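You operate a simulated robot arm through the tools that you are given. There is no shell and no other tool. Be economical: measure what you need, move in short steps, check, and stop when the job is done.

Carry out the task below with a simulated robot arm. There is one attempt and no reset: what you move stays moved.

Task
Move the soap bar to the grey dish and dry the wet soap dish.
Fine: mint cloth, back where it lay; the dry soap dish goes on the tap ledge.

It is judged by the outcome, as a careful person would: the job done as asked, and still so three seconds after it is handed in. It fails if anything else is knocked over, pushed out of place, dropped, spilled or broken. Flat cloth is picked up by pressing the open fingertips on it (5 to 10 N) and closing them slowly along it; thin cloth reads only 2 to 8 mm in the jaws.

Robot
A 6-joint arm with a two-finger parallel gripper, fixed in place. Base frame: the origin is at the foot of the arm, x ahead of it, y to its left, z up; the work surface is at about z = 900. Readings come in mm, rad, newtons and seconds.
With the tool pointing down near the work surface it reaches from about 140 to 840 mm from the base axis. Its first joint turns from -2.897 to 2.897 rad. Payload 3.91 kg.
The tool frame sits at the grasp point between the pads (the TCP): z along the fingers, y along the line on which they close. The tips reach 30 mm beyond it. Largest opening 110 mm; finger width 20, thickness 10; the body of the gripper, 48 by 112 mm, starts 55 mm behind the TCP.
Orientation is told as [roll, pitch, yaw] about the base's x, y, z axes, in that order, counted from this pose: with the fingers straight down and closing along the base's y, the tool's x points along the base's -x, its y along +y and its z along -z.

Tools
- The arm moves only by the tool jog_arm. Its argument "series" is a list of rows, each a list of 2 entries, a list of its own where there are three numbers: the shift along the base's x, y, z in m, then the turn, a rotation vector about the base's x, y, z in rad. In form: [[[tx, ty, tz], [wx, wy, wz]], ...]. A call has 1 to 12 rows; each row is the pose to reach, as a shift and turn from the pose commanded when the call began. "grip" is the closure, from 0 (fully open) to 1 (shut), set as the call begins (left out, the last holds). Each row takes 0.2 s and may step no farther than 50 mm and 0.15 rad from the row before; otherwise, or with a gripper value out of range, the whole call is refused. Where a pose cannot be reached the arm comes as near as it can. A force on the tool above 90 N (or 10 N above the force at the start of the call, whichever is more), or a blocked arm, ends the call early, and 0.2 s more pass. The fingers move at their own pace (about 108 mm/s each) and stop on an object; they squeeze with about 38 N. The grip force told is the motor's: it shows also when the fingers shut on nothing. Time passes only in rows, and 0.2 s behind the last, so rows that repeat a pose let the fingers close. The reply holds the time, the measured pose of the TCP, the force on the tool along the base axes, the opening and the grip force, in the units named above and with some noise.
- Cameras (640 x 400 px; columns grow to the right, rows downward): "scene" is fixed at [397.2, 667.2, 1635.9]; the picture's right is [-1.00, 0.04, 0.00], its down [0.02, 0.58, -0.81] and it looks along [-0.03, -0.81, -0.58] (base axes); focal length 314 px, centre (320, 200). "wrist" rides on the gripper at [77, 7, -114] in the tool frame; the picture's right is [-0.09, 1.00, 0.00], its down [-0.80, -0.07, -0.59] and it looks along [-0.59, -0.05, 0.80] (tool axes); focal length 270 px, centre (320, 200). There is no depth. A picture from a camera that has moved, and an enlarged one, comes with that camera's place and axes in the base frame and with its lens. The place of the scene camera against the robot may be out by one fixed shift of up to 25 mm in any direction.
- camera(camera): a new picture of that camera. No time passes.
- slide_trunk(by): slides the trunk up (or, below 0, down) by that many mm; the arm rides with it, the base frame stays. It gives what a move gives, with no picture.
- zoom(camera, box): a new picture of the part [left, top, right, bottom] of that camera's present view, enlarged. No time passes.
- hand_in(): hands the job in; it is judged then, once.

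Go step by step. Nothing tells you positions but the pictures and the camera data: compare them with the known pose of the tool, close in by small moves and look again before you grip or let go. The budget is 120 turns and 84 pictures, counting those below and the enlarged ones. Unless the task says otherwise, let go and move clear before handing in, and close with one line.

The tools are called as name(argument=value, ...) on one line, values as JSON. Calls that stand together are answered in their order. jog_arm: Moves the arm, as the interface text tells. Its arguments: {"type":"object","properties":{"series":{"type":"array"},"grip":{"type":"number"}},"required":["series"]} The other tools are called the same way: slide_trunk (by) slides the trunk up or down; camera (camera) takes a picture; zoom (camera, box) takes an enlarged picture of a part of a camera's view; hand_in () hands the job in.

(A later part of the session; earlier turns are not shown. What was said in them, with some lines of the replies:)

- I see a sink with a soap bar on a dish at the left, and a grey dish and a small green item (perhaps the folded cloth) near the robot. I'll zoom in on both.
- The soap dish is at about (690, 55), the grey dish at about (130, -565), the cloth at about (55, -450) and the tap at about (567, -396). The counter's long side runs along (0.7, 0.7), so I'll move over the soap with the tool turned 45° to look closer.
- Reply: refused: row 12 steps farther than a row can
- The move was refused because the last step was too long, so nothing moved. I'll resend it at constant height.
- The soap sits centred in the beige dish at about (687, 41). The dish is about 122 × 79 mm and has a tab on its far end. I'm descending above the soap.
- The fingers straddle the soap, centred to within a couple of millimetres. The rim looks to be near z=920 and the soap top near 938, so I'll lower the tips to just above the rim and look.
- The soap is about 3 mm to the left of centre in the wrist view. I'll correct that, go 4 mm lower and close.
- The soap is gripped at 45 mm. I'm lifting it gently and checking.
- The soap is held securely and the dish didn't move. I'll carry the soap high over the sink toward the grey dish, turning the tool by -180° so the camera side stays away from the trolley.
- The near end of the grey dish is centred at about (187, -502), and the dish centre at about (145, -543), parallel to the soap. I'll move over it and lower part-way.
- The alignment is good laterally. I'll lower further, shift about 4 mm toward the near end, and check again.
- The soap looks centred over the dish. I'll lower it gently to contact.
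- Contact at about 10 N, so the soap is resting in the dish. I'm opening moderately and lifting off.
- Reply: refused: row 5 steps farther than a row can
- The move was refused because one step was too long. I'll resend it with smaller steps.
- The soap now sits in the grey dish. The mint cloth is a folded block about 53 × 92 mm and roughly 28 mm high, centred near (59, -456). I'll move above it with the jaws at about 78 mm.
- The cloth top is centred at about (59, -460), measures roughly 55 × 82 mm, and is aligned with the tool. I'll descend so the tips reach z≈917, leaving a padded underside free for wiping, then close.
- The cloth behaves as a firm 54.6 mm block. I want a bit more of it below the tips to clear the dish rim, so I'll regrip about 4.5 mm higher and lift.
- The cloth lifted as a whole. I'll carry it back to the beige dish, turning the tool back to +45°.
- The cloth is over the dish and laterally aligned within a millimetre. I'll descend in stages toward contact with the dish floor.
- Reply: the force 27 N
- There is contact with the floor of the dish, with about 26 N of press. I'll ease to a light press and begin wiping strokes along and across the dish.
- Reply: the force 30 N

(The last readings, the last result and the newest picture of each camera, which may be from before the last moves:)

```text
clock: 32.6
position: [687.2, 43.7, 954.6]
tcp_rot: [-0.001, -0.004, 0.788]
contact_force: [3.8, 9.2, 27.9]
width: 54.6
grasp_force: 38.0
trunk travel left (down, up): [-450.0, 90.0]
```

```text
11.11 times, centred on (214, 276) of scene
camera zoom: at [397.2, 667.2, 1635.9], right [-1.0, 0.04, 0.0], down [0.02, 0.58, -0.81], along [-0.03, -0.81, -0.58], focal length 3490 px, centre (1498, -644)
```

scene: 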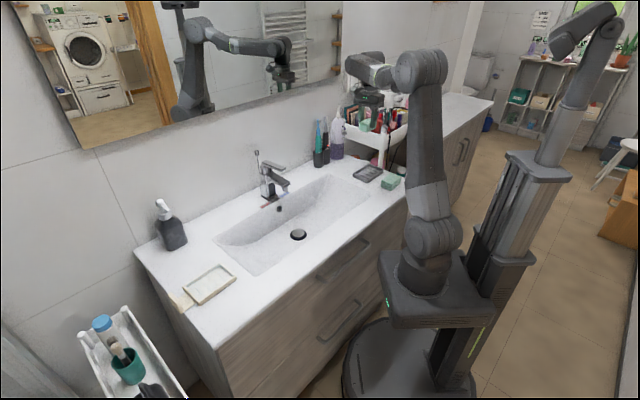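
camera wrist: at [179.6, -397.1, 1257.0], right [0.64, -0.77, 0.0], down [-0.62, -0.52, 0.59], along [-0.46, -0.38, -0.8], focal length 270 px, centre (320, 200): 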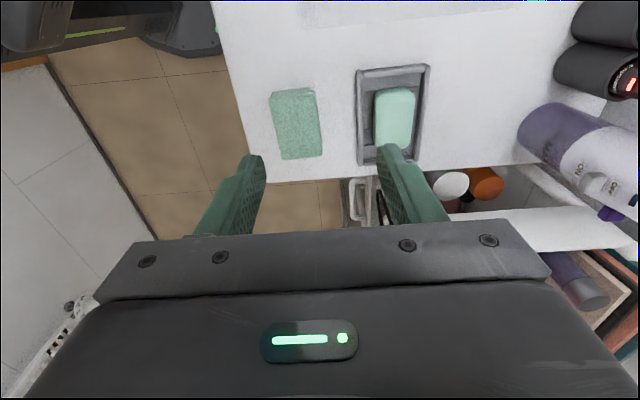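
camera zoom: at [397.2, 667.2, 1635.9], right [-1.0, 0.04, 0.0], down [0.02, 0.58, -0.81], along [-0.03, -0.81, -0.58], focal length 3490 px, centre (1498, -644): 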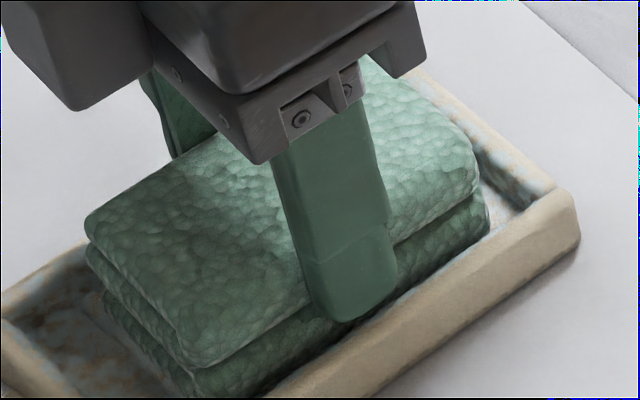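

The fingertips clear the rim by several millimetres, so the force comes from the cloth on the floor. I'll ease slightly and wipe with a broader pattern inside the walls.

jog_arm(series=[[[0.0042, 0.0042, 0.001], [0, 0, 0]], [[0.0085, 0.0085, 0.001], [0, 0, 0]], [[0.0113, 0.0113, 0.001], [0, 0, 0]], [[0.0148, 0.0078, 0.001], [0, 0, 0]], [[0.0106, 0.0035, 0.001], [0, 0, 0]], [[0.0049, -0.0021, 0.001], [0, 0, 0]], [[-0.0007, -0.0078, 0.001], [0, 0, 0]], [[-0.0042, -0.0042, 0.001], [0, 0, 0]], [[-0.0078, -0.0007, 0.001], [0, 0, 0]], [[-0.0021, 0.0049, 0.001], [0, 0, 0]], [[0.0035, 0.0106, 0.001], [0, 0, 0]], [[0.0078, 0.0148, 0.001], [0, 0, 0]]])

zoom(camera="scene", box=[160, 240, 256, 310])

```text
clock: 35.2
position: [695.4, 57.8, 955.2]
tcp_rot: [0.001, 0.001, 0.786]
contact_force: [-5.0, -3.4, 13.1]
width: 54.6
grasp_force: 37.8
trunk travel left (down, up): [-450.0, 90.0]
```

```text
5.71 times, centred on (208, 275) of scene
camera zoom: at [397.2, 667.2, 1635.9], right [-1.0, 0.04, 0.0], down [0.02, 0.58, -0.81], along [-0.03, -0.81, -0.58], focal length 1795 px, centre (960, -229)
```

zoom: 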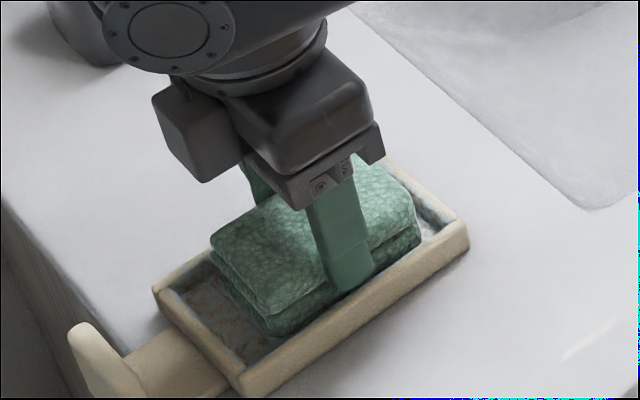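

The dish slid along with the cloth by about 12–14 mm toward the counter's left end, so my press was too heavy. I'll drag it back the same way, then lift to inspect how dry it is.

jog_arm(series=[[[-0.004, -0.0045, 0], [0, 0, 0]], [[-0.008, -0.009, 0], [0, 0, 0]], [[-0.012, -0.0135, 0], [0, 0, 0]]])

jog_arm(series=[[[0, 0, 0.02], [0, 0, 0]], [[0, 0, 0.06], [0, 0, 0]], [[0, 0, 0.1], [0, 0, 0]], [[0, 0, 0.14], [0, 0, 0]]])

zoom(camera="scene", box=[160, 240, 256, 310])

camera(camera="wrist")

```text
clock: 36.0
position: [684.5, 44.0, 953.7]
tcp_rot: [0.002, 0.0, 0.788]
contact_force: [3.7, 3.3, 10.7]
width: 54.9
grasp_force: 37.8
trunk travel left (down, up): [-450.0, 90.0]
```

```text
clock: 37.0
position: [685.3, 44.3, 1095.8]
tcp_rot: [0.0, 0.001, 0.786]
contact_force: [-0.1, -0.1, -1.2]
width: 54.6
grasp_force: 38.2
trunk travel left (down, up): [-450.0, 90.0]
```

```text
5.71 times, centred on (208, 275) of scene
camera zoom: at [397.2, 667.2, 1635.9], right [-1.0, 0.04, 0.0], down [0.02, 0.58, -0.81], along [-0.03, -0.81, -0.58], focal length 1795 px, centre (960, -229)
```

zoom: 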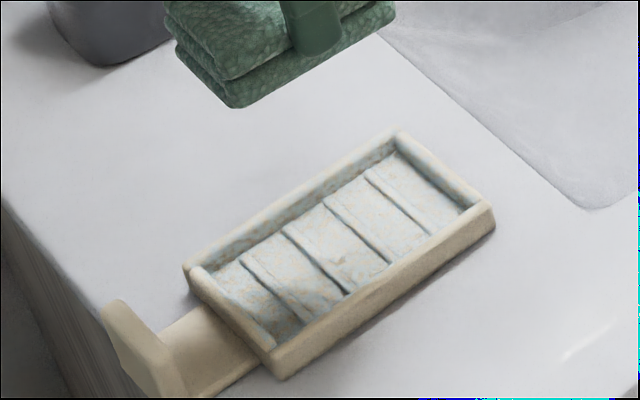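

```text
40 pictures are left
camera wrist: at [625.8, -4.9, 1210.7], right [-0.64, 0.77, 0.0], down [0.62, 0.52, 0.59], along [0.46, 0.38, -0.8], focal length 270 px, centre (320, 200)
```

wrist: 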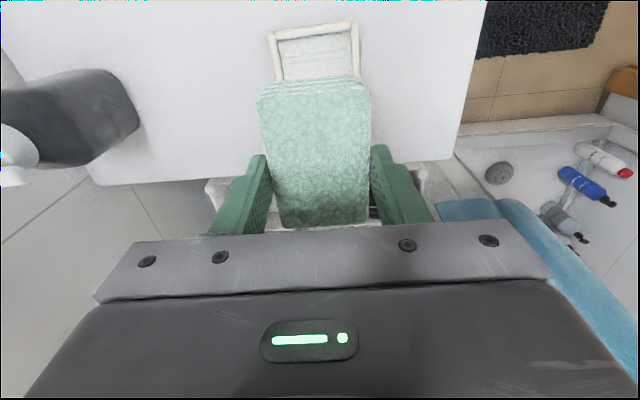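

The dish is back to within about 4 mm of where it was, but it's still wet. A light press (about 3 N) should let the cloth slide over the floor rather than drag the dish, so I'll go down to that.

jog_arm(series=[[[0.001, 0, -0.045], [0, 0, 0]], [[0.002, -0.001, -0.09], [0, 0, 0]], [[0.002, -0.001, -0.125], [0, 0, 0]], [[0.002, -0.001, -0.136], [0, 0, 0]], [[0.002, -0.001, -0.139], [0, 0, 0]], [[0.002, -0.001, -0.1393], [0, 0, 0]]])

```text
clock: 38.4
position: [688.7, 44.2, 954.8]
tcp_rot: [-0.001, 0.001, 0.785]
contact_force: [0.3, 0.1, 0.4]
width: 54.4
grasp_force: 38.3
trunk travel left (down, up): [-450.0, 90.0]
```

jog_arm(series=[[[0, 0, -0.0003], [0, 0, 0]], [[0, 0, -0.0004], [0, 0, 0]]])

```text
clock: 39.0
position: [687.1, 43.8, 955.6]
tcp_rot: [0.0, -0.001, 0.786]
contact_force: [-0.6, -1.0, 1.6]
width: 54.9
grasp_force: 38.5
trunk travel left (down, up): [-450.0, 90.0]
```

jog_arm(series=[[[0.0042, 0.0042, -0.0002], [0, 0, 0]], [[0.0078, 0.0078, -0.0002], [0, 0, 0]], [[0.0042, 0.0042, -0.0002], [0, 0, 0]], [[0, 0, -0.0002], [0, 0, 0]], [[-0.0035, -0.0035, -0.0002], [0, 0, 0]], [[-0.006, -0.006, -0.0002], [0, 0, 0]]])

zoom(camera="scene", box=[160, 240, 256, 310])

```text
clock: 40.4
position: [679.8, 37.2, 954.2]
tcp_rot: [0.0, 0.0, 0.785]
contact_force: [1.3, 0.9, 3.3]
width: 54.7
grasp_force: 38.0
trunk travel left (down, up): [-450.0, 90.0]
```

```text
5.71 times, centred on (208, 275) of scene
camera zoom: at [397.2, 667.2, 1635.9], right [-1.0, 0.04, 0.0], down [0.02, 0.58, -0.81], along [-0.03, -0.81, -0.58], focal length 1795 px, centre (960, -229)
```

zoom: 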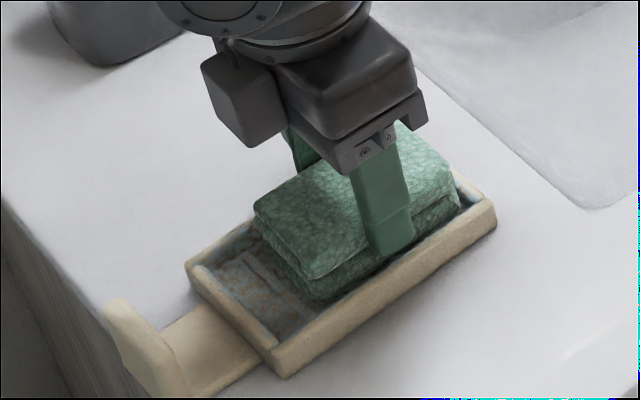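

The dish now stays put while the cloth slides under about 3 N. I'll do a full raster within the dish floor.

jog_arm(series=[[[0.0042, 0.0042, 0], [0, 0, 0]], [[0.0085, 0.0085, 0], [0, 0, 0]], [[0.0127, 0.0127, 0], [0, 0, 0]], [[0.0156, 0.0156, 0], [0, 0, 0]], [[0.0184, 0.0127, 0], [0, 0, 0]], [[0.0141, 0.0085, 0], [0, 0, 0]], [[0.0092, 0.0035, 0], [0, 0, 0]], [[0.0042, -0.0014, 0], [0, 0, 0]], [[0.0028, -0.0028, 0], [0, 0, 0]], [[-0.0028, 0.0028, 0], [0, 0, 0]], [[0.0028, 0.0085, 0], [0, 0, 0]], [[0.0078, 0.0134, 0], [0, 0, 0]]])

zoom(camera="scene", box=[160, 240, 256, 310])

```text
clock: 43.0
position: [688.6, 49.0, 955.0]
tcp_rot: [0.001, 0.0, 0.785]
contact_force: [-0.1, -0.5, -0.2]
width: 54.8
grasp_force: 37.8
trunk travel left (down, up): [-450.0, 90.0]
```

```text
5.71 times, centred on (208, 275) of scene
camera zoom: at [397.2, 667.2, 1635.9], right [-1.0, 0.04, 0.0], down [0.02, 0.58, -0.81], along [-0.03, -0.81, -0.58], focal length 1795 px, centre (960, -229)
```

zoom: 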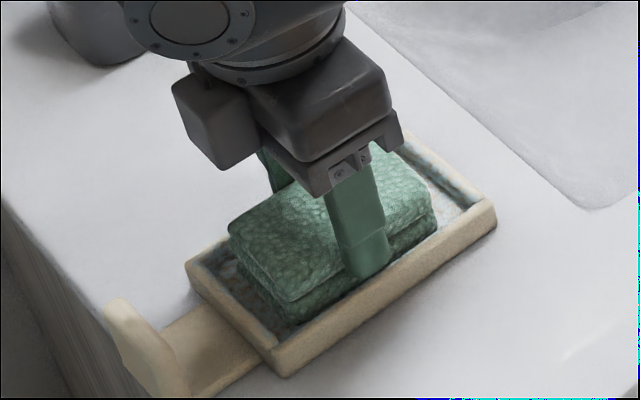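

Contact became too light at the end of the raster, so I'll press 0.4 mm deeper and repeat it.

jog_arm(series=[[[0.0028, 0.0028, -0.0004], [0, 0, 0]], [[0.0049, 0.0049, -0.0004], [0, 0, 0]], [[0.0, 0.0, -0.0004], [0, 0, 0]], [[-0.0057, -0.0057, -0.0004], [0, 0, 0]], [[-0.0099, -0.0099, -0.0004], [0, 0, 0]], [[-0.0071, -0.0127, -0.0004], [0, 0, 0]], [[-0.0014, -0.0071, -0.0004], [0, 0, 0]], [[0.0042, -0.0014, -0.0004], [0, 0, 0]]])

```text
clock: 44.8
position: [692.1, 48.2, 954.7]
tcp_rot: [0.001, 0.0, 0.786]
contact_force: [-1.2, -1.8, 4.6]
width: 54.7
grasp_force: 38.2
trunk travel left (down, up): [-450.0, 90.0]
```

jog_arm(series=[[[0.0035, 0.0035, 0], [0, 0, 0]], [[0.0071, 0.0, 0], [0, 0, 0]], [[0.0028, -0.0042, 0], [0, 0, 0]], [[-0.0021, -0.0092, 0], [0, 0, 0]], [[-0.0078, -0.0148, 0], [0, 0, 0]], [[-0.0117, -0.0113, 0], [0, 0, 0]], [[-0.0153, -0.0078, 0], [0, 0, 0]], [[-0.0106, -0.0035, 0], [0, 0, 0]], [[-0.0057, 0.0014, 0], [0, 0, 0]], [[0, 0.0071, 0], [0, 0, 0]], [[0.0035, 0.0035, 0], [0, 0, 0]]])

jog_arm(series=[[[0, 0, 0.02], [0, 0, 0]], [[0, 0, 0.06], [0, 0, 0]], [[0, 0, 0.1], [0, 0, 0]], [[0, 0, 0.14], [0, 0, 0]]])

zoom(camera="scene", box=[160, 240, 256, 310])

```text
clock: 47.2
position: [695.2, 53.8, 954.6]
tcp_rot: [-0.002, -0.002, 0.787]
contact_force: [-2.0, 2.1, 9.5]
width: 55.0
grasp_force: 37.7
trunk travel left (down, up): [-450.0, 90.0]
```

```text
clock: 48.2
position: [695.3, 53.8, 1093.6]
tcp_rot: [0.001, 0.0, 0.787]
contact_force: [0.5, 0.9, -0.2]
width: 54.9
grasp_force: 38.2
trunk travel left (down, up): [-450.0, 90.0]
```

```text
5.71 times, centred on (208, 275) of scene
camera zoom: at [397.2, 667.2, 1635.9], right [-1.0, 0.04, 0.0], down [0.02, 0.58, -0.81], along [-0.03, -0.81, -0.58], focal length 1795 px, centre (960, -229)
```

zoom: 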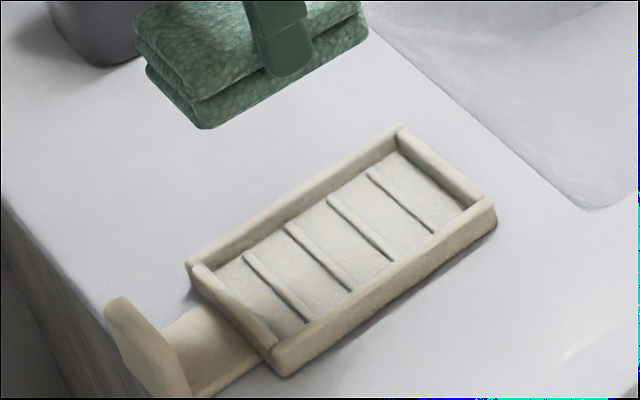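

The wet patches have largely gone. I'll take a closer look for any residue.

zoom(camera="scene", box=[184, 258, 240, 300])

```text
9.52 times, centred on (212, 279) of scene
camera zoom: at [397.2, 667.2, 1635.9], right [-1.0, 0.04, 0.0], down [0.02, 0.58, -0.81], along [-0.03, -0.81, -0.58], focal length 2991 px, centre (1349, -552)
```

zoom: 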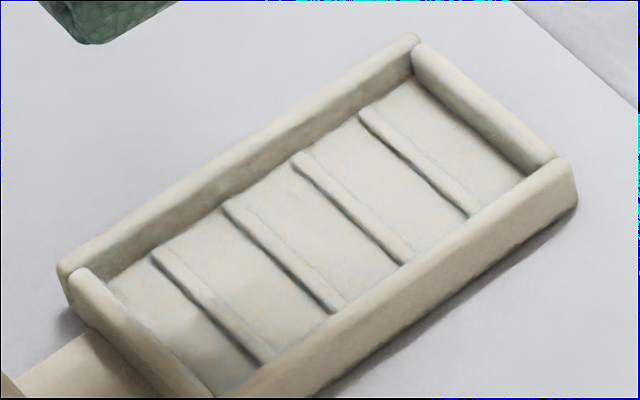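

Only a faint blue tint is left, so I'll make one more light wiping pass.

jog_arm(series=[[[-0.004, -0.004, -0.045], [0, 0, 0]], [[-0.0078, -0.0078, -0.09], [0, 0, 0]], [[-0.0078, -0.0078, -0.125], [0, 0, 0]], [[-0.0078, -0.0078, -0.137], [0, 0, 0]], [[-0.0078, -0.0078, -0.1397], [0, 0, 0]]])

jog_arm(series=[[[0.0042, 0.0042, 0], [0, 0, 0]], [[0.0078, 0.0078, 0], [0, 0, 0]], [[0.0113, 0.0042, 0], [0, 0, 0]], [[0.0071, 0, 0], [0, 0, 0]], [[0.0014, -0.0057, 0], [0, 0, 0]], [[-0.0042, -0.0113, 0], [0, 0, 0]], [[-0.0078, -0.0078, 0], [0, 0, 0]], [[-0.0113, -0.0042, 0], [0, 0, 0]], [[-0.0057, 0.0014, 0], [0, 0, 0]], [[0, 0.0071, 0], [0, 0, 0]], [[0.0042, 0.0113, 0], [0, 0, 0]], [[0.0078, 0.0078, 0], [0, 0, 0]]])

jog_arm(series=[[[-0.0042, -0.0042, 0], [0, 0, 0]], [[-0.0085, -0.0085, 0], [0, 0, 0]], [[-0.0127, -0.0127, 0], [0, 0, 0]], [[-0.0156, -0.0156, 0], [0, 0, 0]], [[-0.0121, -0.0191, 0], [0, 0, 0]], [[-0.0071, -0.0141, 0], [0, 0, 0]], [[0, -0.0071, 0], [0, 0, 0]], [[0.0035, -0.0035, 0], [0, 0, 0]], [[-0.0035, 0.0035, 0], [0, 0, 0]], [[-0.0106, -0.0035, 0], [0, 0, 0]], [[-0.0177, -0.0106, 0], [0, 0, 0]], [[-0.0099, -0.0099, 0], [0, 0, 0]]])

jog_arm(series=[[[0, 0, 0.02], [0, 0, 0]], [[0, 0, 0.06], [0, 0, 0]], [[0, 0, 0.1], [0, 0, 0]], [[0, 0, 0.14], [0, 0, 0]]])

zoom(camera="scene", box=[184, 258, 240, 300])

```text
clock: 49.4
position: [688.2, 47.0, 954.4]
tcp_rot: [-0.002, -0.002, 0.785]
contact_force: [0.0, 0.1, 8.7]
width: 55.0
grasp_force: 37.3
trunk travel left (down, up): [-450.0, 90.0]
```

```text
clock: 52.0
position: [695.9, 54.8, 954.4]
tcp_rot: [0.0, 0.0, 0.786]
contact_force: [-0.4, 2.4, 5.8]
width: 54.9
grasp_force: 38.4
trunk travel left (down, up): [-450.0, 90.0]
```

```text
clock: 54.6
position: [687.6, 44.8, 954.0]
tcp_rot: [0.001, 0.0, 0.786]
contact_force: [0.1, 0.1, 2.0]
width: 54.5
grasp_force: 37.4
trunk travel left (down, up): [-450.0, 90.0]
```

```text
clock: 55.6
position: [687.5, 40.3, 1092.2]
tcp_rot: [0.0, -0.001, 0.786]
contact_force: [-0.6, -0.6, -0.2]
width: 55.0
grasp_force: 37.8
trunk travel left (down, up): [-450.0, 90.0]
```

```text
9.52 times, centred on (212, 279) of scene
camera zoom: at [397.2, 667.2, 1635.9], right [-1.0, 0.04, 0.0], down [0.02, 0.58, -0.81], along [-0.03, -0.81, -0.58], focal length 2991 px, centre (1349, -552)
```

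zoom: 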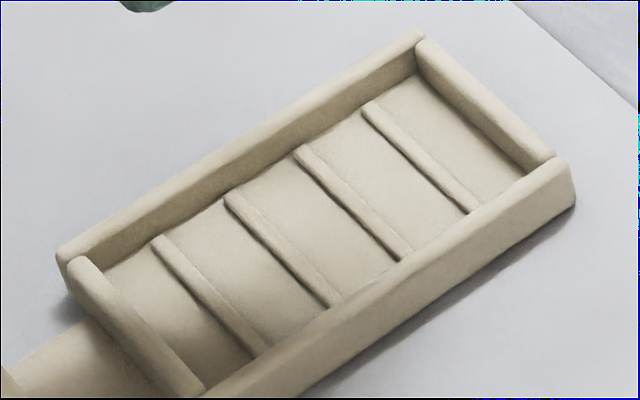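

The dish is dry, with no blue tint left. Next I'll return the cloth to its exact original pose.

jog_arm(series=[[[-0.026, -0.021, 0.02], [0, 0, -0.131]], [[-0.052, -0.042, 0.04], [0, 0, -0.262]], [[-0.078, -0.063, 0.05], [0, 0, -0.393]], [[-0.105, -0.084, 0.05], [0, 0, -0.524]], [[-0.131, -0.105, 0.05], [0, 0, -0.654]], [[-0.157, -0.126, 0.05], [0, 0, -0.785]], [[-0.183, -0.146, 0.05], [0, 0, -0.916]], [[-0.209, -0.167, 0.05], [0, 0, -1.047]], [[-0.235, -0.188, 0.05], [0, 0, -1.178]], [[-0.261, -0.209, 0.05], [0, 0, -1.309]], [[-0.288, -0.23, 0.05], [0, 0, -1.44]], [[-0.3137, -0.251, 0.05], [0, 0, -1.571]]])

jog_arm(series=[[[-0.026, -0.021, 0], [0, 0, -0.131]], [[-0.052, -0.042, 0], [0, 0, -0.262]], [[-0.078, -0.063, 0], [0, 0, -0.393]], [[-0.105, -0.084, 0], [0, 0, -0.524]], [[-0.131, -0.105, 0], [0, 0, -0.654]], [[-0.157, -0.126, 0], [0, 0, -0.785]], [[-0.183, -0.146, 0], [0, 0, -0.916]], [[-0.209, -0.167, 0], [0, 0, -1.047]], [[-0.235, -0.188, -0.02], [0, 0, -1.178]], [[-0.261, -0.209, -0.05], [0, 0, -1.309]], [[-0.288, -0.23, -0.08], [0, 0, -1.44]], [[-0.3137, -0.2509, -0.11], [0, 0, -1.571]]])

zoom(camera="scene", box=[340, 130, 436, 190])

```text
clock: 58.2
position: [372.7, -208.6, 1143.2]
tcp_rot: [-0.001, 0.0, -0.787]
contact_force: [-0.5, -0.3, 0.8]
width: 54.8
grasp_force: 37.7
trunk travel left (down, up): [-450.0, 90.0]
```

```text
clock: 60.8
position: [60.7, -459.0, 1033.7]
tcp_rot: [-0.001, 0.0, -2.358]
contact_force: [0.5, 0.7, 0.0]
width: 54.6
grasp_force: 38.2
trunk travel left (down, up): [-450.0, 90.0]
```

```text
6.67 times, centred on (388, 160) of scene
camera zoom: at [397.2, 667.2, 1635.9], right [-1.0, 0.04, 0.0], down [0.02, 0.58, -0.81], along [-0.03, -0.81, -0.58], focal length 2094 px, centre (-133, 467)
```

zoom: 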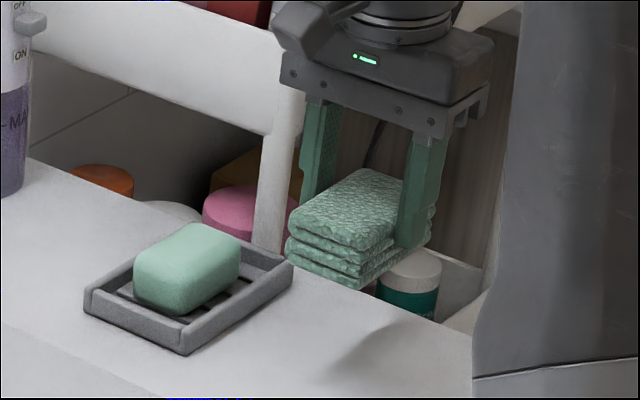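

The cloth hangs exactly as it did when first lifted. I'll lower it to the original height.

jog_arm(series=[[[0, 0, -0.04], [0, 0, 0]], [[0, 0, -0.07], [0, 0, 0]], [[0, 0, -0.08], [0, 0, 0]], [[0, 0, -0.084], [0, 0, 0]], [[0, 0, -0.085], [0, 0, 0]]])

jog_arm(series=[[[0, 0, -0.0005], [0, 0, 0]], [[0, 0, -0.0008], [0, 0, 0]]])

```text
clock: 62.0
position: [59.6, -459.2, 948.8]
tcp_rot: [-0.001, 0.0, -2.356]
contact_force: [-0.8, 0.5, -1.0]
width: 54.7
grasp_force: 38.3
trunk travel left (down, up): [-450.0, 90.0]
```

```text
clock: 62.6
position: [59.0, -458.7, 948.5]
tcp_rot: [0.0, 0.0, -2.357]
contact_force: [-0.4, 0.6, 0.7]
width: 54.4
grasp_force: 37.8
trunk travel left (down, up): [-450.0, 90.0]
```

jog_arm(series=[[[0, 0, -0.0004], [0, 0, 0]], [[0, 0, -0.0007], [0, 0, 0]]])

jog_arm(series=[[[0, 0, 0], [0, 0, 0]], [[0, 0, 0], [0, 0, 0]], [[0, 0, 0.01], [0, 0, 0]], [[0, 0, 0.04], [0, 0, 0]], [[0, 0, 0.08], [0, 0, 0]]], grip=0.35)

zoom(camera="scene", box=[340, 140, 420, 200])

```text
clock: 63.2
position: [59.2, -458.7, 946.7]
tcp_rot: [0.0, -0.001, -2.357]
contact_force: [-0.4, -0.1, 0.6]
width: 54.6
grasp_force: 38.3
trunk travel left (down, up): [-450.0, 90.0]
```

```text
clock: 64.4
position: [59.4, -459.7, 1027.0]
tcp_rot: [0.001, 0.0, -2.357]
contact_force: [0.2, -0.1, 0.4]
width: 71.4
grasp_force: 0.1
trunk travel left (down, up): [-450.0, 90.0]
```

```text
6.67 times, centred on (380, 170) of scene
camera zoom: at [397.2, 667.2, 1635.9], right [-1.0, 0.04, 0.0], down [0.02, 0.58, -0.81], along [-0.03, -0.81, -0.58], focal length 2094 px, centre (-80, 400)
```

zoom: 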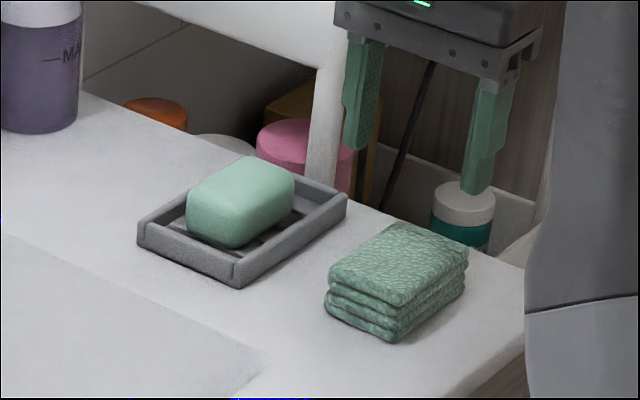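

The cloth is back within a millimetre or two. Next I'll return to the now-dry dish with the jaws opened, to grip it across its width.

jog_arm(series=[[[0.026, 0.021, 0.03], [0, 0, 0.131]], [[0.053, 0.042, 0.06], [0, 0, 0.262]], [[0.079, 0.063, 0.09], [0, 0, 0.393]], [[0.105, 0.084, 0.1], [0, 0, 0.524]], [[0.131, 0.105, 0.1], [0, 0, 0.654]], [[0.158, 0.126, 0.1], [0, 0, 0.785]], [[0.184, 0.146, 0.1], [0, 0, 0.916]], [[0.21, 0.167, 0.1], [0, 0, 1.047]], [[0.236, 0.188, 0.1], [0, 0, 1.178]], [[0.262, 0.209, 0.1], [0, 0, 1.309]], [[0.289, 0.23, 0.1], [0, 0, 1.44]], [[0.315, 0.251, 0.1], [0, 0, 1.571]]])

jog_arm(series=[[[0.026, 0.021, 0], [0, 0, 0.131]], [[0.053, 0.042, 0], [0, 0, 0.262]], [[0.079, 0.063, 0], [0, 0, 0.393]], [[0.105, 0.084, 0], [0, 0, 0.524]], [[0.131, 0.105, 0], [0, 0, 0.654]], [[0.158, 0.126, 0], [0, 0, 0.785]], [[0.184, 0.146, 0], [0, 0, 0.916]], [[0.21, 0.167, 0], [0, 0, 1.047]], [[0.236, 0.188, 0], [0, 0, 1.178]], [[0.262, 0.209, -0.03], [0, 0, 1.309]], [[0.288, 0.23, -0.07], [0, 0, 1.44]], [[0.312, 0.251, -0.11], [0, 0, 1.571]]], grip=0.02)

zoom(camera="wrist", box=[200, 20, 440, 240])

zoom(camera="scene", box=[150, 210, 262, 310])

```text
clock: 67.0
position: [374.3, -207.8, 1128.5]
tcp_rot: [-0.001, 0.0, -0.783]
contact_force: [0.4, 0.0, 0.4]
width: 71.2
grasp_force: 0.0
trunk travel left (down, up): [-450.0, 90.0]
```

```text
refused: row 11 steps farther than a row can; nothing moved
```

```text
1.82 times, centred on (320, 130) of wrist
camera zoom: at [323.4, -148.7, 1242.5], right [0.77, 0.64, 0.0], down [0.52, -0.62, 0.59], along [0.38, -0.45, -0.8], focal length 491 px, centre (320, 327)
```

zoom: 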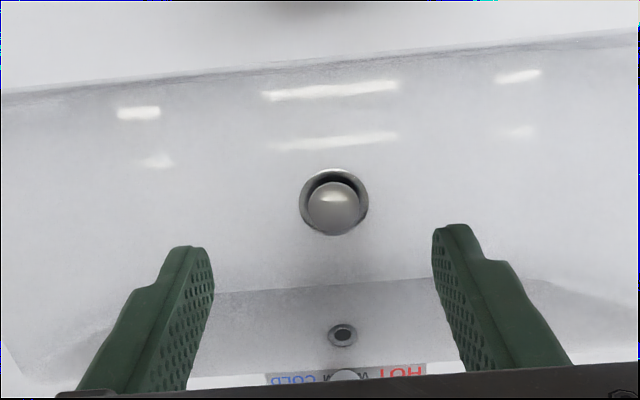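

```text
4.00 times, centred on (206, 260) of scene
camera zoom: at [397.2, 667.2, 1635.9], right [-1.0, 0.04, 0.0], down [0.02, 0.58, -0.81], along [-0.03, -0.81, -0.58], focal length 1256 px, centre (776, -40)
```

zoom: 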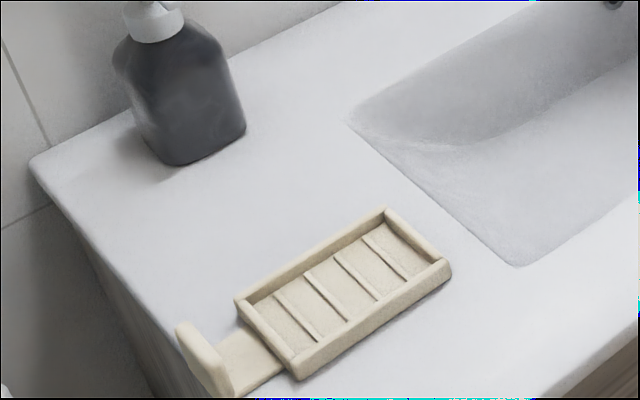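

One row step was too big, so I'll resend the second leg.

jog_arm(series=[[[0.026, 0.021, 0], [0, 0, 0.131]], [[0.052, 0.042, 0], [0, 0, 0.262]], [[0.078, 0.063, 0], [0, 0, 0.393]], [[0.104, 0.084, 0], [0, 0, 0.524]], [[0.13, 0.105, 0], [0, 0, 0.654]], [[0.156, 0.126, 0], [0, 0, 0.785]], [[0.182, 0.146, 0], [0, 0, 0.916]], [[0.208, 0.167, -0.01], [0, 0, 1.047]], [[0.234, 0.188, -0.03], [0, 0, 1.178]], [[0.26, 0.209, -0.055], [0, 0, 1.309]], [[0.286, 0.23, -0.08], [0, 0, 1.44]], [[0.312, 0.251, -0.11], [0, 0, 1.571]]], grip=0.02)

zoom(camera="wrist", box=[200, 20, 440, 240])

```text
clock: 69.6
position: [687.5, 44.8, 1015.9]
tcp_rot: [-0.001, 0.0, 0.787]
contact_force: [0.5, -0.3, 0.0]
width: 107.6
grasp_force: 0.1
trunk travel left (down, up): [-450.0, 90.0]
```

```text
1.82 times, centred on (320, 130) of wrist
camera zoom: at [628.3, -4.8, 1130.6], right [-0.64, 0.76, 0.0], down [0.62, 0.52, 0.59], along [0.45, 0.38, -0.8], focal length 491 px, centre (320, 327)
```

zoom: 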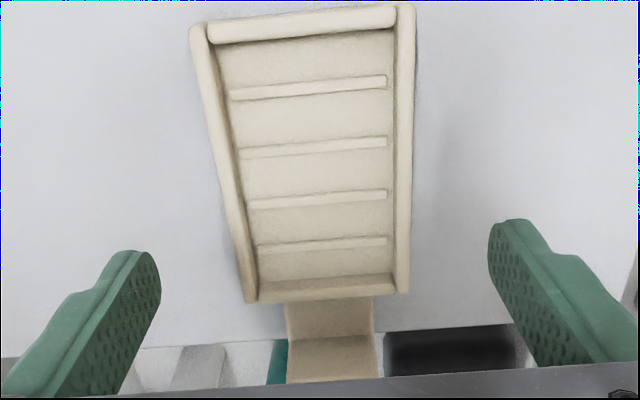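

The dish is centred at about (687.5, 43), aligned with the jaws and about 82 mm wide. I'll descend with the fingers outside the side walls, biased slightly toward the tab.

jog_arm(series=[[[0.004, 0.004, -0.035], [0, 0, 0]], [[0.004, 0.004, -0.065], [0, 0, 0]], [[0.004, 0.004, -0.078], [0, 0, 0]], [[0.004, 0.004, -0.083], [0, 0, 0]]])

zoom(camera="wrist", box=[200, 20, 440, 240])

zoom(camera="scene", box=[160, 240, 256, 310])

```text
clock: 70.6
position: [691.5, 46.6, 933.6]
tcp_rot: [0.001, 0.0, 0.785]
contact_force: [0.1, 0.1, 0.3]
width: 107.6
grasp_force: 0.0
trunk travel left (down, up): [-450.0, 90.0]
```

```text
1.82 times, centred on (320, 130) of wrist
camera zoom: at [631.7, -2.3, 1049.1], right [-0.64, 0.77, 0.0], down [0.62, 0.52, 0.59], along [0.46, 0.38, -0.8], focal length 491 px, centre (320, 327)
```

zoom: 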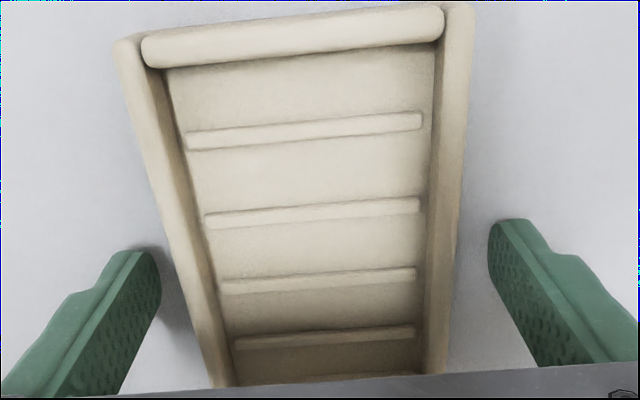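

```text
5.71 times, centred on (208, 275) of scene
camera zoom: at [397.2, 667.2, 1635.9], right [-1.0, 0.04, 0.0], down [0.02, 0.58, -0.81], along [-0.03, -0.81, -0.58], focal length 1795 px, centre (960, -229)
```

zoom: 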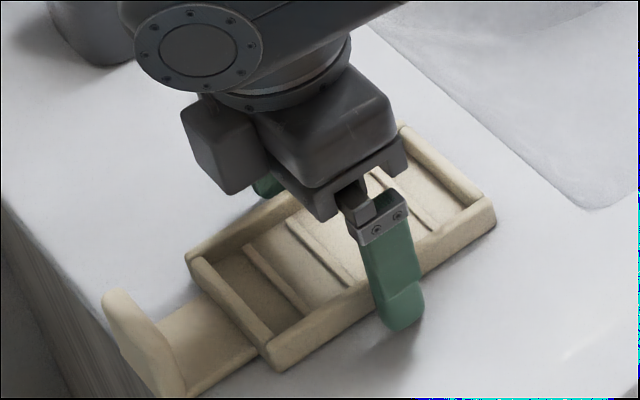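

Both fingers are outside the walls and low. I'm closing on the dish and then lifting a little.

jog_arm(series=[[[0, 0, 0], [0, 0, 0]], [[0, 0, 0], [0, 0, 0]], [[0, 0, 0], [0, 0, 0]]], grip=0.3)

jog_arm(series=[[[0, 0, 0.01], [0, 0, 0]], [[0, 0, 0.03], [0, 0, 0]]])

zoom(camera="scene", box=[150, 220, 262, 310])

```text
clock: 71.4
position: [690.0, 47.7, 933.9]
tcp_rot: [0.0, 0.0, 0.784]
contact_force: [-0.8, -0.6, -0.2]
width: 84.6
grasp_force: 37.9
trunk travel left (down, up): [-450.0, 90.0]
```

```text
clock: 72.0
position: [690.4, 47.5, 965.3]
tcp_rot: [-0.002, 0.001, 0.785]
contact_force: [0.0, 0.2, -1.0]
width: 84.4
grasp_force: 38.4
trunk travel left (down, up): [-450.0, 90.0]
```

```text
4.44 times, centred on (206, 265) of scene
camera zoom: at [397.2, 667.2, 1635.9], right [-1.0, 0.04, 0.0], down [0.02, 0.58, -0.81], along [-0.03, -0.81, -0.58], focal length 1396 px, centre (827, -89)
```

zoom: 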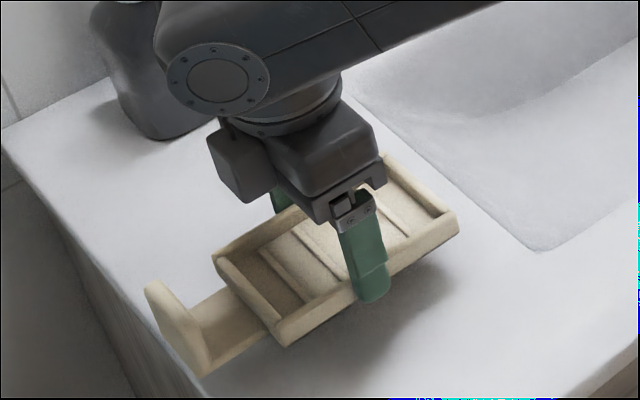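

The dish is held level. I'll go up and back along the counter over the sink, then across to the ledge between the tap and the dispenser, well clear of both.

jog_arm(series=[[[0, 0, 0.045], [0, 0, 0]], [[-0.02, -0.02, 0.08], [0, 0, 0]], [[-0.048, -0.048, 0.095], [0, 0, 0]], [[-0.08, -0.08, 0.095], [0, 0, 0]], [[-0.11, -0.11, 0.095], [0, 0, 0]], [[-0.135, -0.135, 0.095], [0, 0, 0]], [[-0.157, -0.156, 0.095], [0, 0, 0]]])

jog_arm(series=[[[0.03, -0.028, 0], [0, 0, 0]], [[0.06, -0.056, 0], [0, 0, 0]], [[0.09, -0.084, 0], [0, 0, 0]], [[0.12, -0.112, 0], [0, 0, 0]], [[0.15, -0.14, 0], [0, 0, 0]], [[0.168, -0.155, -0.01], [0, 0, 0]], [[0.1835, -0.1695, -0.03], [0, 0, 0]]])

camera(camera="wrist")

zoom(camera="scene", box=[140, 150, 300, 270])

```text
clock: 73.6
position: [534.3, -107.4, 1061.7]
tcp_rot: [0.0, 0.001, 0.786]
contact_force: [0.2, 0.3, -1.4]
width: 84.6
grasp_force: 37.9
trunk travel left (down, up): [-450.0, 90.0]
```

```text
clock: 75.2
position: [716.5, -279.6, 1029.5]
tcp_rot: [0.0, -0.001, 0.786]
contact_force: [0.4, -0.2, -1.0]
width: 84.5
grasp_force: 38.3
trunk travel left (down, up): [-450.0, 90.0]
```

```text
26 pictures are left
camera wrist: at [657.9, -328.3, 1144.5], right [-0.64, 0.77, 0.0], down [0.62, 0.52, 0.59], along [0.46, 0.38, -0.8], focal length 270 px, centre (320, 200)
```

wrist: 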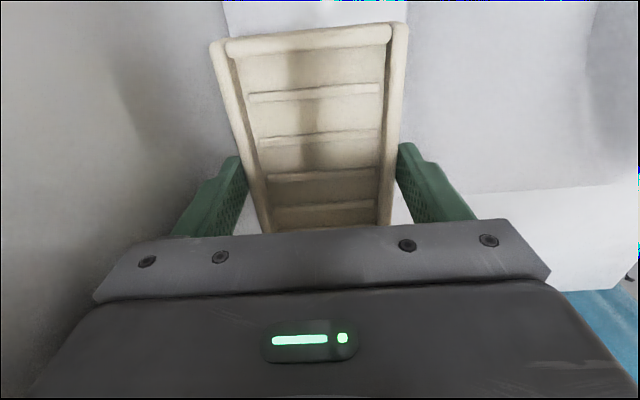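

```text
3.33 times, centred on (220, 210) of scene
camera zoom: at [397.2, 667.2, 1635.9], right [-1.0, 0.04, 0.0], down [0.02, 0.58, -0.81], along [-0.03, -0.81, -0.58], focal length 1047 px, centre (653, 167)
```

zoom: 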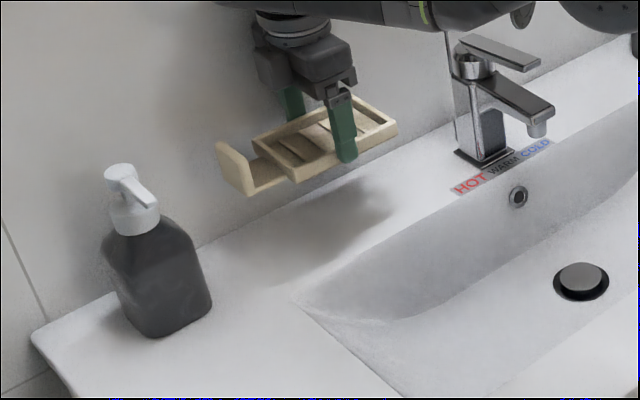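

The wall line is at about 770 mm and the sink edge at about 632 mm along the counter's depth axis, so I'll shift 8 mm away from the wall to centre the dish. Then I'll lower it part-way and check.

jog_arm(series=[[[-0.0057, 0.0057, -0.01], [0, 0, 0]], [[-0.0057, 0.0057, -0.045], [0, 0, 0]], [[-0.0057, 0.0057, -0.075], [0, 0, 0]]])

camera(camera="wrist")

zoom(camera="scene", box=[160, 160, 288, 256])

```text
clock: 76.0
position: [710.8, -275.0, 954.7]
tcp_rot: [0.002, 0.001, 0.785]
contact_force: [0.0, -0.4, -1.3]
width: 84.3
grasp_force: 37.8
trunk travel left (down, up): [-450.0, 90.0]
```

```text
24 pictures are left
camera wrist: at [651.6, -322.8, 1069.6], right [-0.64, 0.77, 0.0], down [0.62, 0.52, 0.59], along [0.46, 0.38, -0.8], focal length 270 px, centre (320, 200)
```

wrist: 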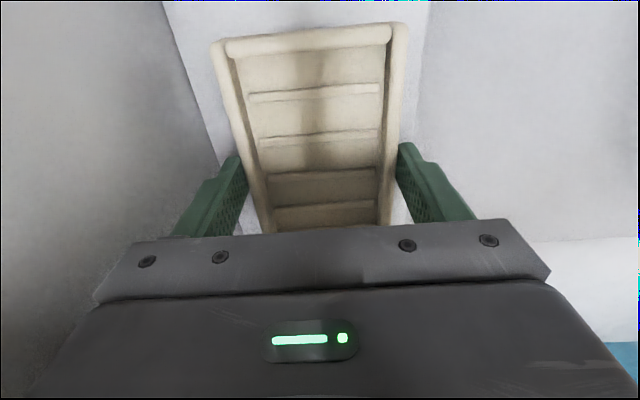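

```text
4.17 times, centred on (224, 208) of scene
camera zoom: at [397.2, 667.2, 1635.9], right [-1.0, 0.04, 0.0], down [0.02, 0.58, -0.81], along [-0.03, -0.81, -0.58], focal length 1309 px, centre (720, 167)
```

zoom: 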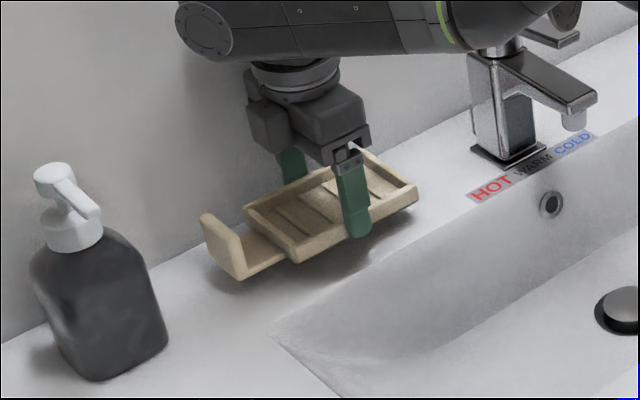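

The dish will land fully on the ledge, roughly 20 mm from the sink edge and 30 mm from the wall. I'll lower it to the surface.

jog_arm(series=[[[0, 0, -0.01], [0, 0, 0]], [[0, 0, -0.016], [0, 0, 0]], [[0, 0, -0.0185], [0, 0, 0]], [[0, 0, -0.0195], [0, 0, 0]]])

jog_arm(series=[[[0, 0, -0.0006], [0, 0, 0]], [[0, 0, -0.001], [0, 0, 0]]])

```text
clock: 77.0
position: [709.6, -274.7, 934.8]
tcp_rot: [0.0, -0.001, 0.786]
contact_force: [0.1, 0.0, -1.3]
width: 84.6
grasp_force: 37.5
trunk travel left (down, up): [-450.0, 90.0]
```

```text
clock: 77.6
position: [710.7, -273.5, 935.2]
tcp_rot: [-0.001, 0.001, 0.785]
contact_force: [-1.1, -0.2, 1.0]
width: 84.5
grasp_force: 37.8
trunk travel left (down, up): [-450.0, 90.0]
```

jog_arm(series=[[[0, 0, -0.0003], [0, 0, 0]], [[0, 0, -0.0005], [0, 0, 0]]])

zoom(camera="scene", box=[184, 180, 264, 240])

```text
clock: 78.2
position: [709.9, -274.1, 934.3]
tcp_rot: [-0.003, 0.001, 0.786]
contact_force: [1.2, -0.8, 6.0]
width: 84.4
grasp_force: 38.6
trunk travel left (down, up): [-450.0, 90.0]
```

```text
6.67 times, centred on (224, 210) of scene
camera zoom: at [397.2, 667.2, 1635.9], right [-1.0, 0.04, 0.0], down [0.02, 0.58, -0.81], along [-0.03, -0.81, -0.58], focal length 2094 px, centre (960, 133)
```

zoom: 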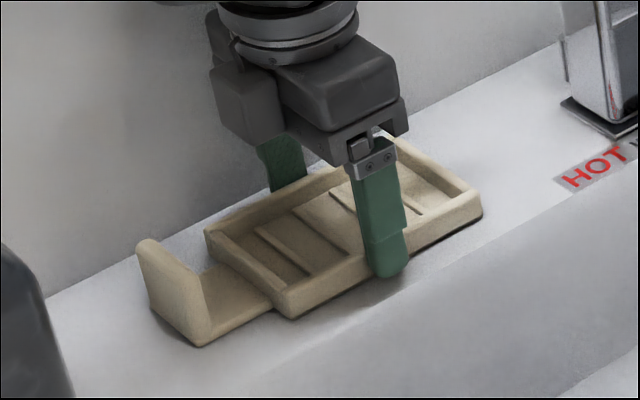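

The dish is seated, with 6 N of contact. I'll open just enough to release, then lift straight up and retreat.

jog_arm(series=[[[0, 0, 0], [0, 0, 0]], [[0, 0, 0], [0, 0, 0]], [[0, 0, 0.015], [0, 0, 0]], [[0, 0, 0.05], [0, 0, 0]], [[0, 0, 0.095], [0, 0, 0]], [[0, 0, 0.14], [0, 0, 0]], [[-0.025, 0.025, 0.17], [0, 0, 0]], [[-0.055, 0.055, 0.18], [0, 0, 0]], [[-0.085, 0.085, 0.18], [0, 0, 0]], [[-0.115, 0.115, 0.18], [0, 0, 0]], [[-0.145, 0.145, 0.18], [0, 0, 0]]], grip=0.14)

camera(camera="scene")

zoom(camera="scene", box=[160, 160, 288, 256])

zoom(camera="scene", box=[300, 120, 460, 220])

```text
clock: 80.6
position: [563.3, -127.3, 1114.0]
tcp_rot: [-0.003, 0.001, 0.785]
contact_force: [0.4, -0.1, 0.0]
width: 94.7
grasp_force: 0.1
trunk travel left (down, up): [-450.0, 90.0]
```

```text
21 pictures are left
```

scene: 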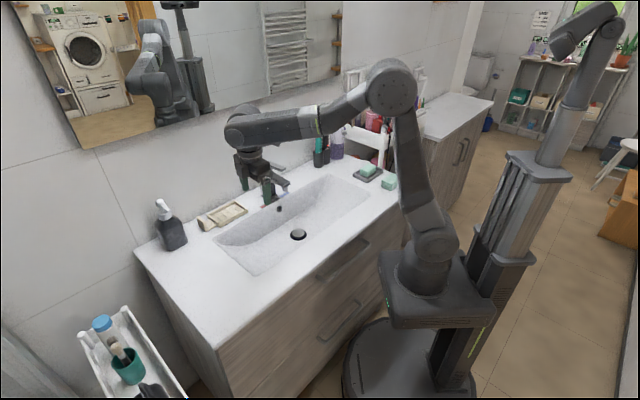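

```text
4.17 times, centred on (224, 208) of scene
camera zoom: at [397.2, 667.2, 1635.9], right [-1.0, 0.04, 0.0], down [0.02, 0.58, -0.81], along [-0.03, -0.81, -0.58], focal length 1309 px, centre (720, 167)
```

zoom: 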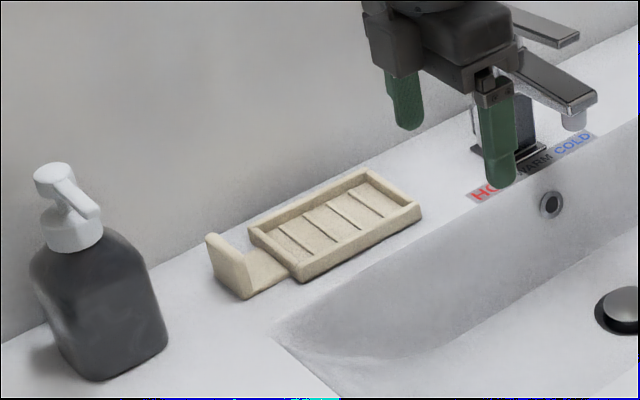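

```text
4.00 times, centred on (380, 170) of scene
camera zoom: at [397.2, 667.2, 1635.9], right [-1.0, 0.04, 0.0], down [0.02, 0.58, -0.81], along [-0.03, -0.81, -0.58], focal length 1256 px, centre (80, 320)
```

zoom: 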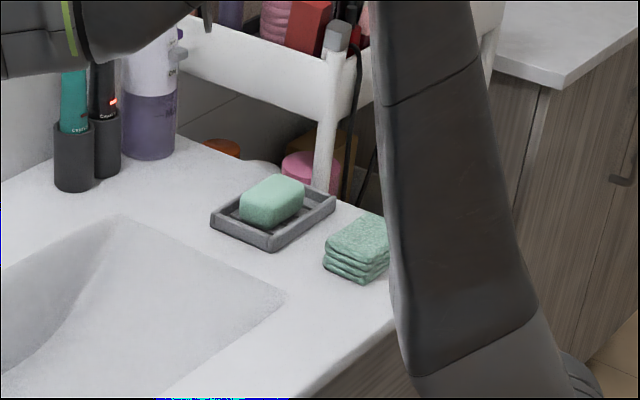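

The soap is in the grey dish, the dry dish sits on the tap ledge, the cloth is back in its place and the arm is clear. I'm handing in.

hand_in()

```text
The job is handed in.
```

The soap bar is in the grey dish, and the soap dish is wiped dry and sits on the tap ledge left of the tap. The mint cloth is back where it lay, within about 2 mm.
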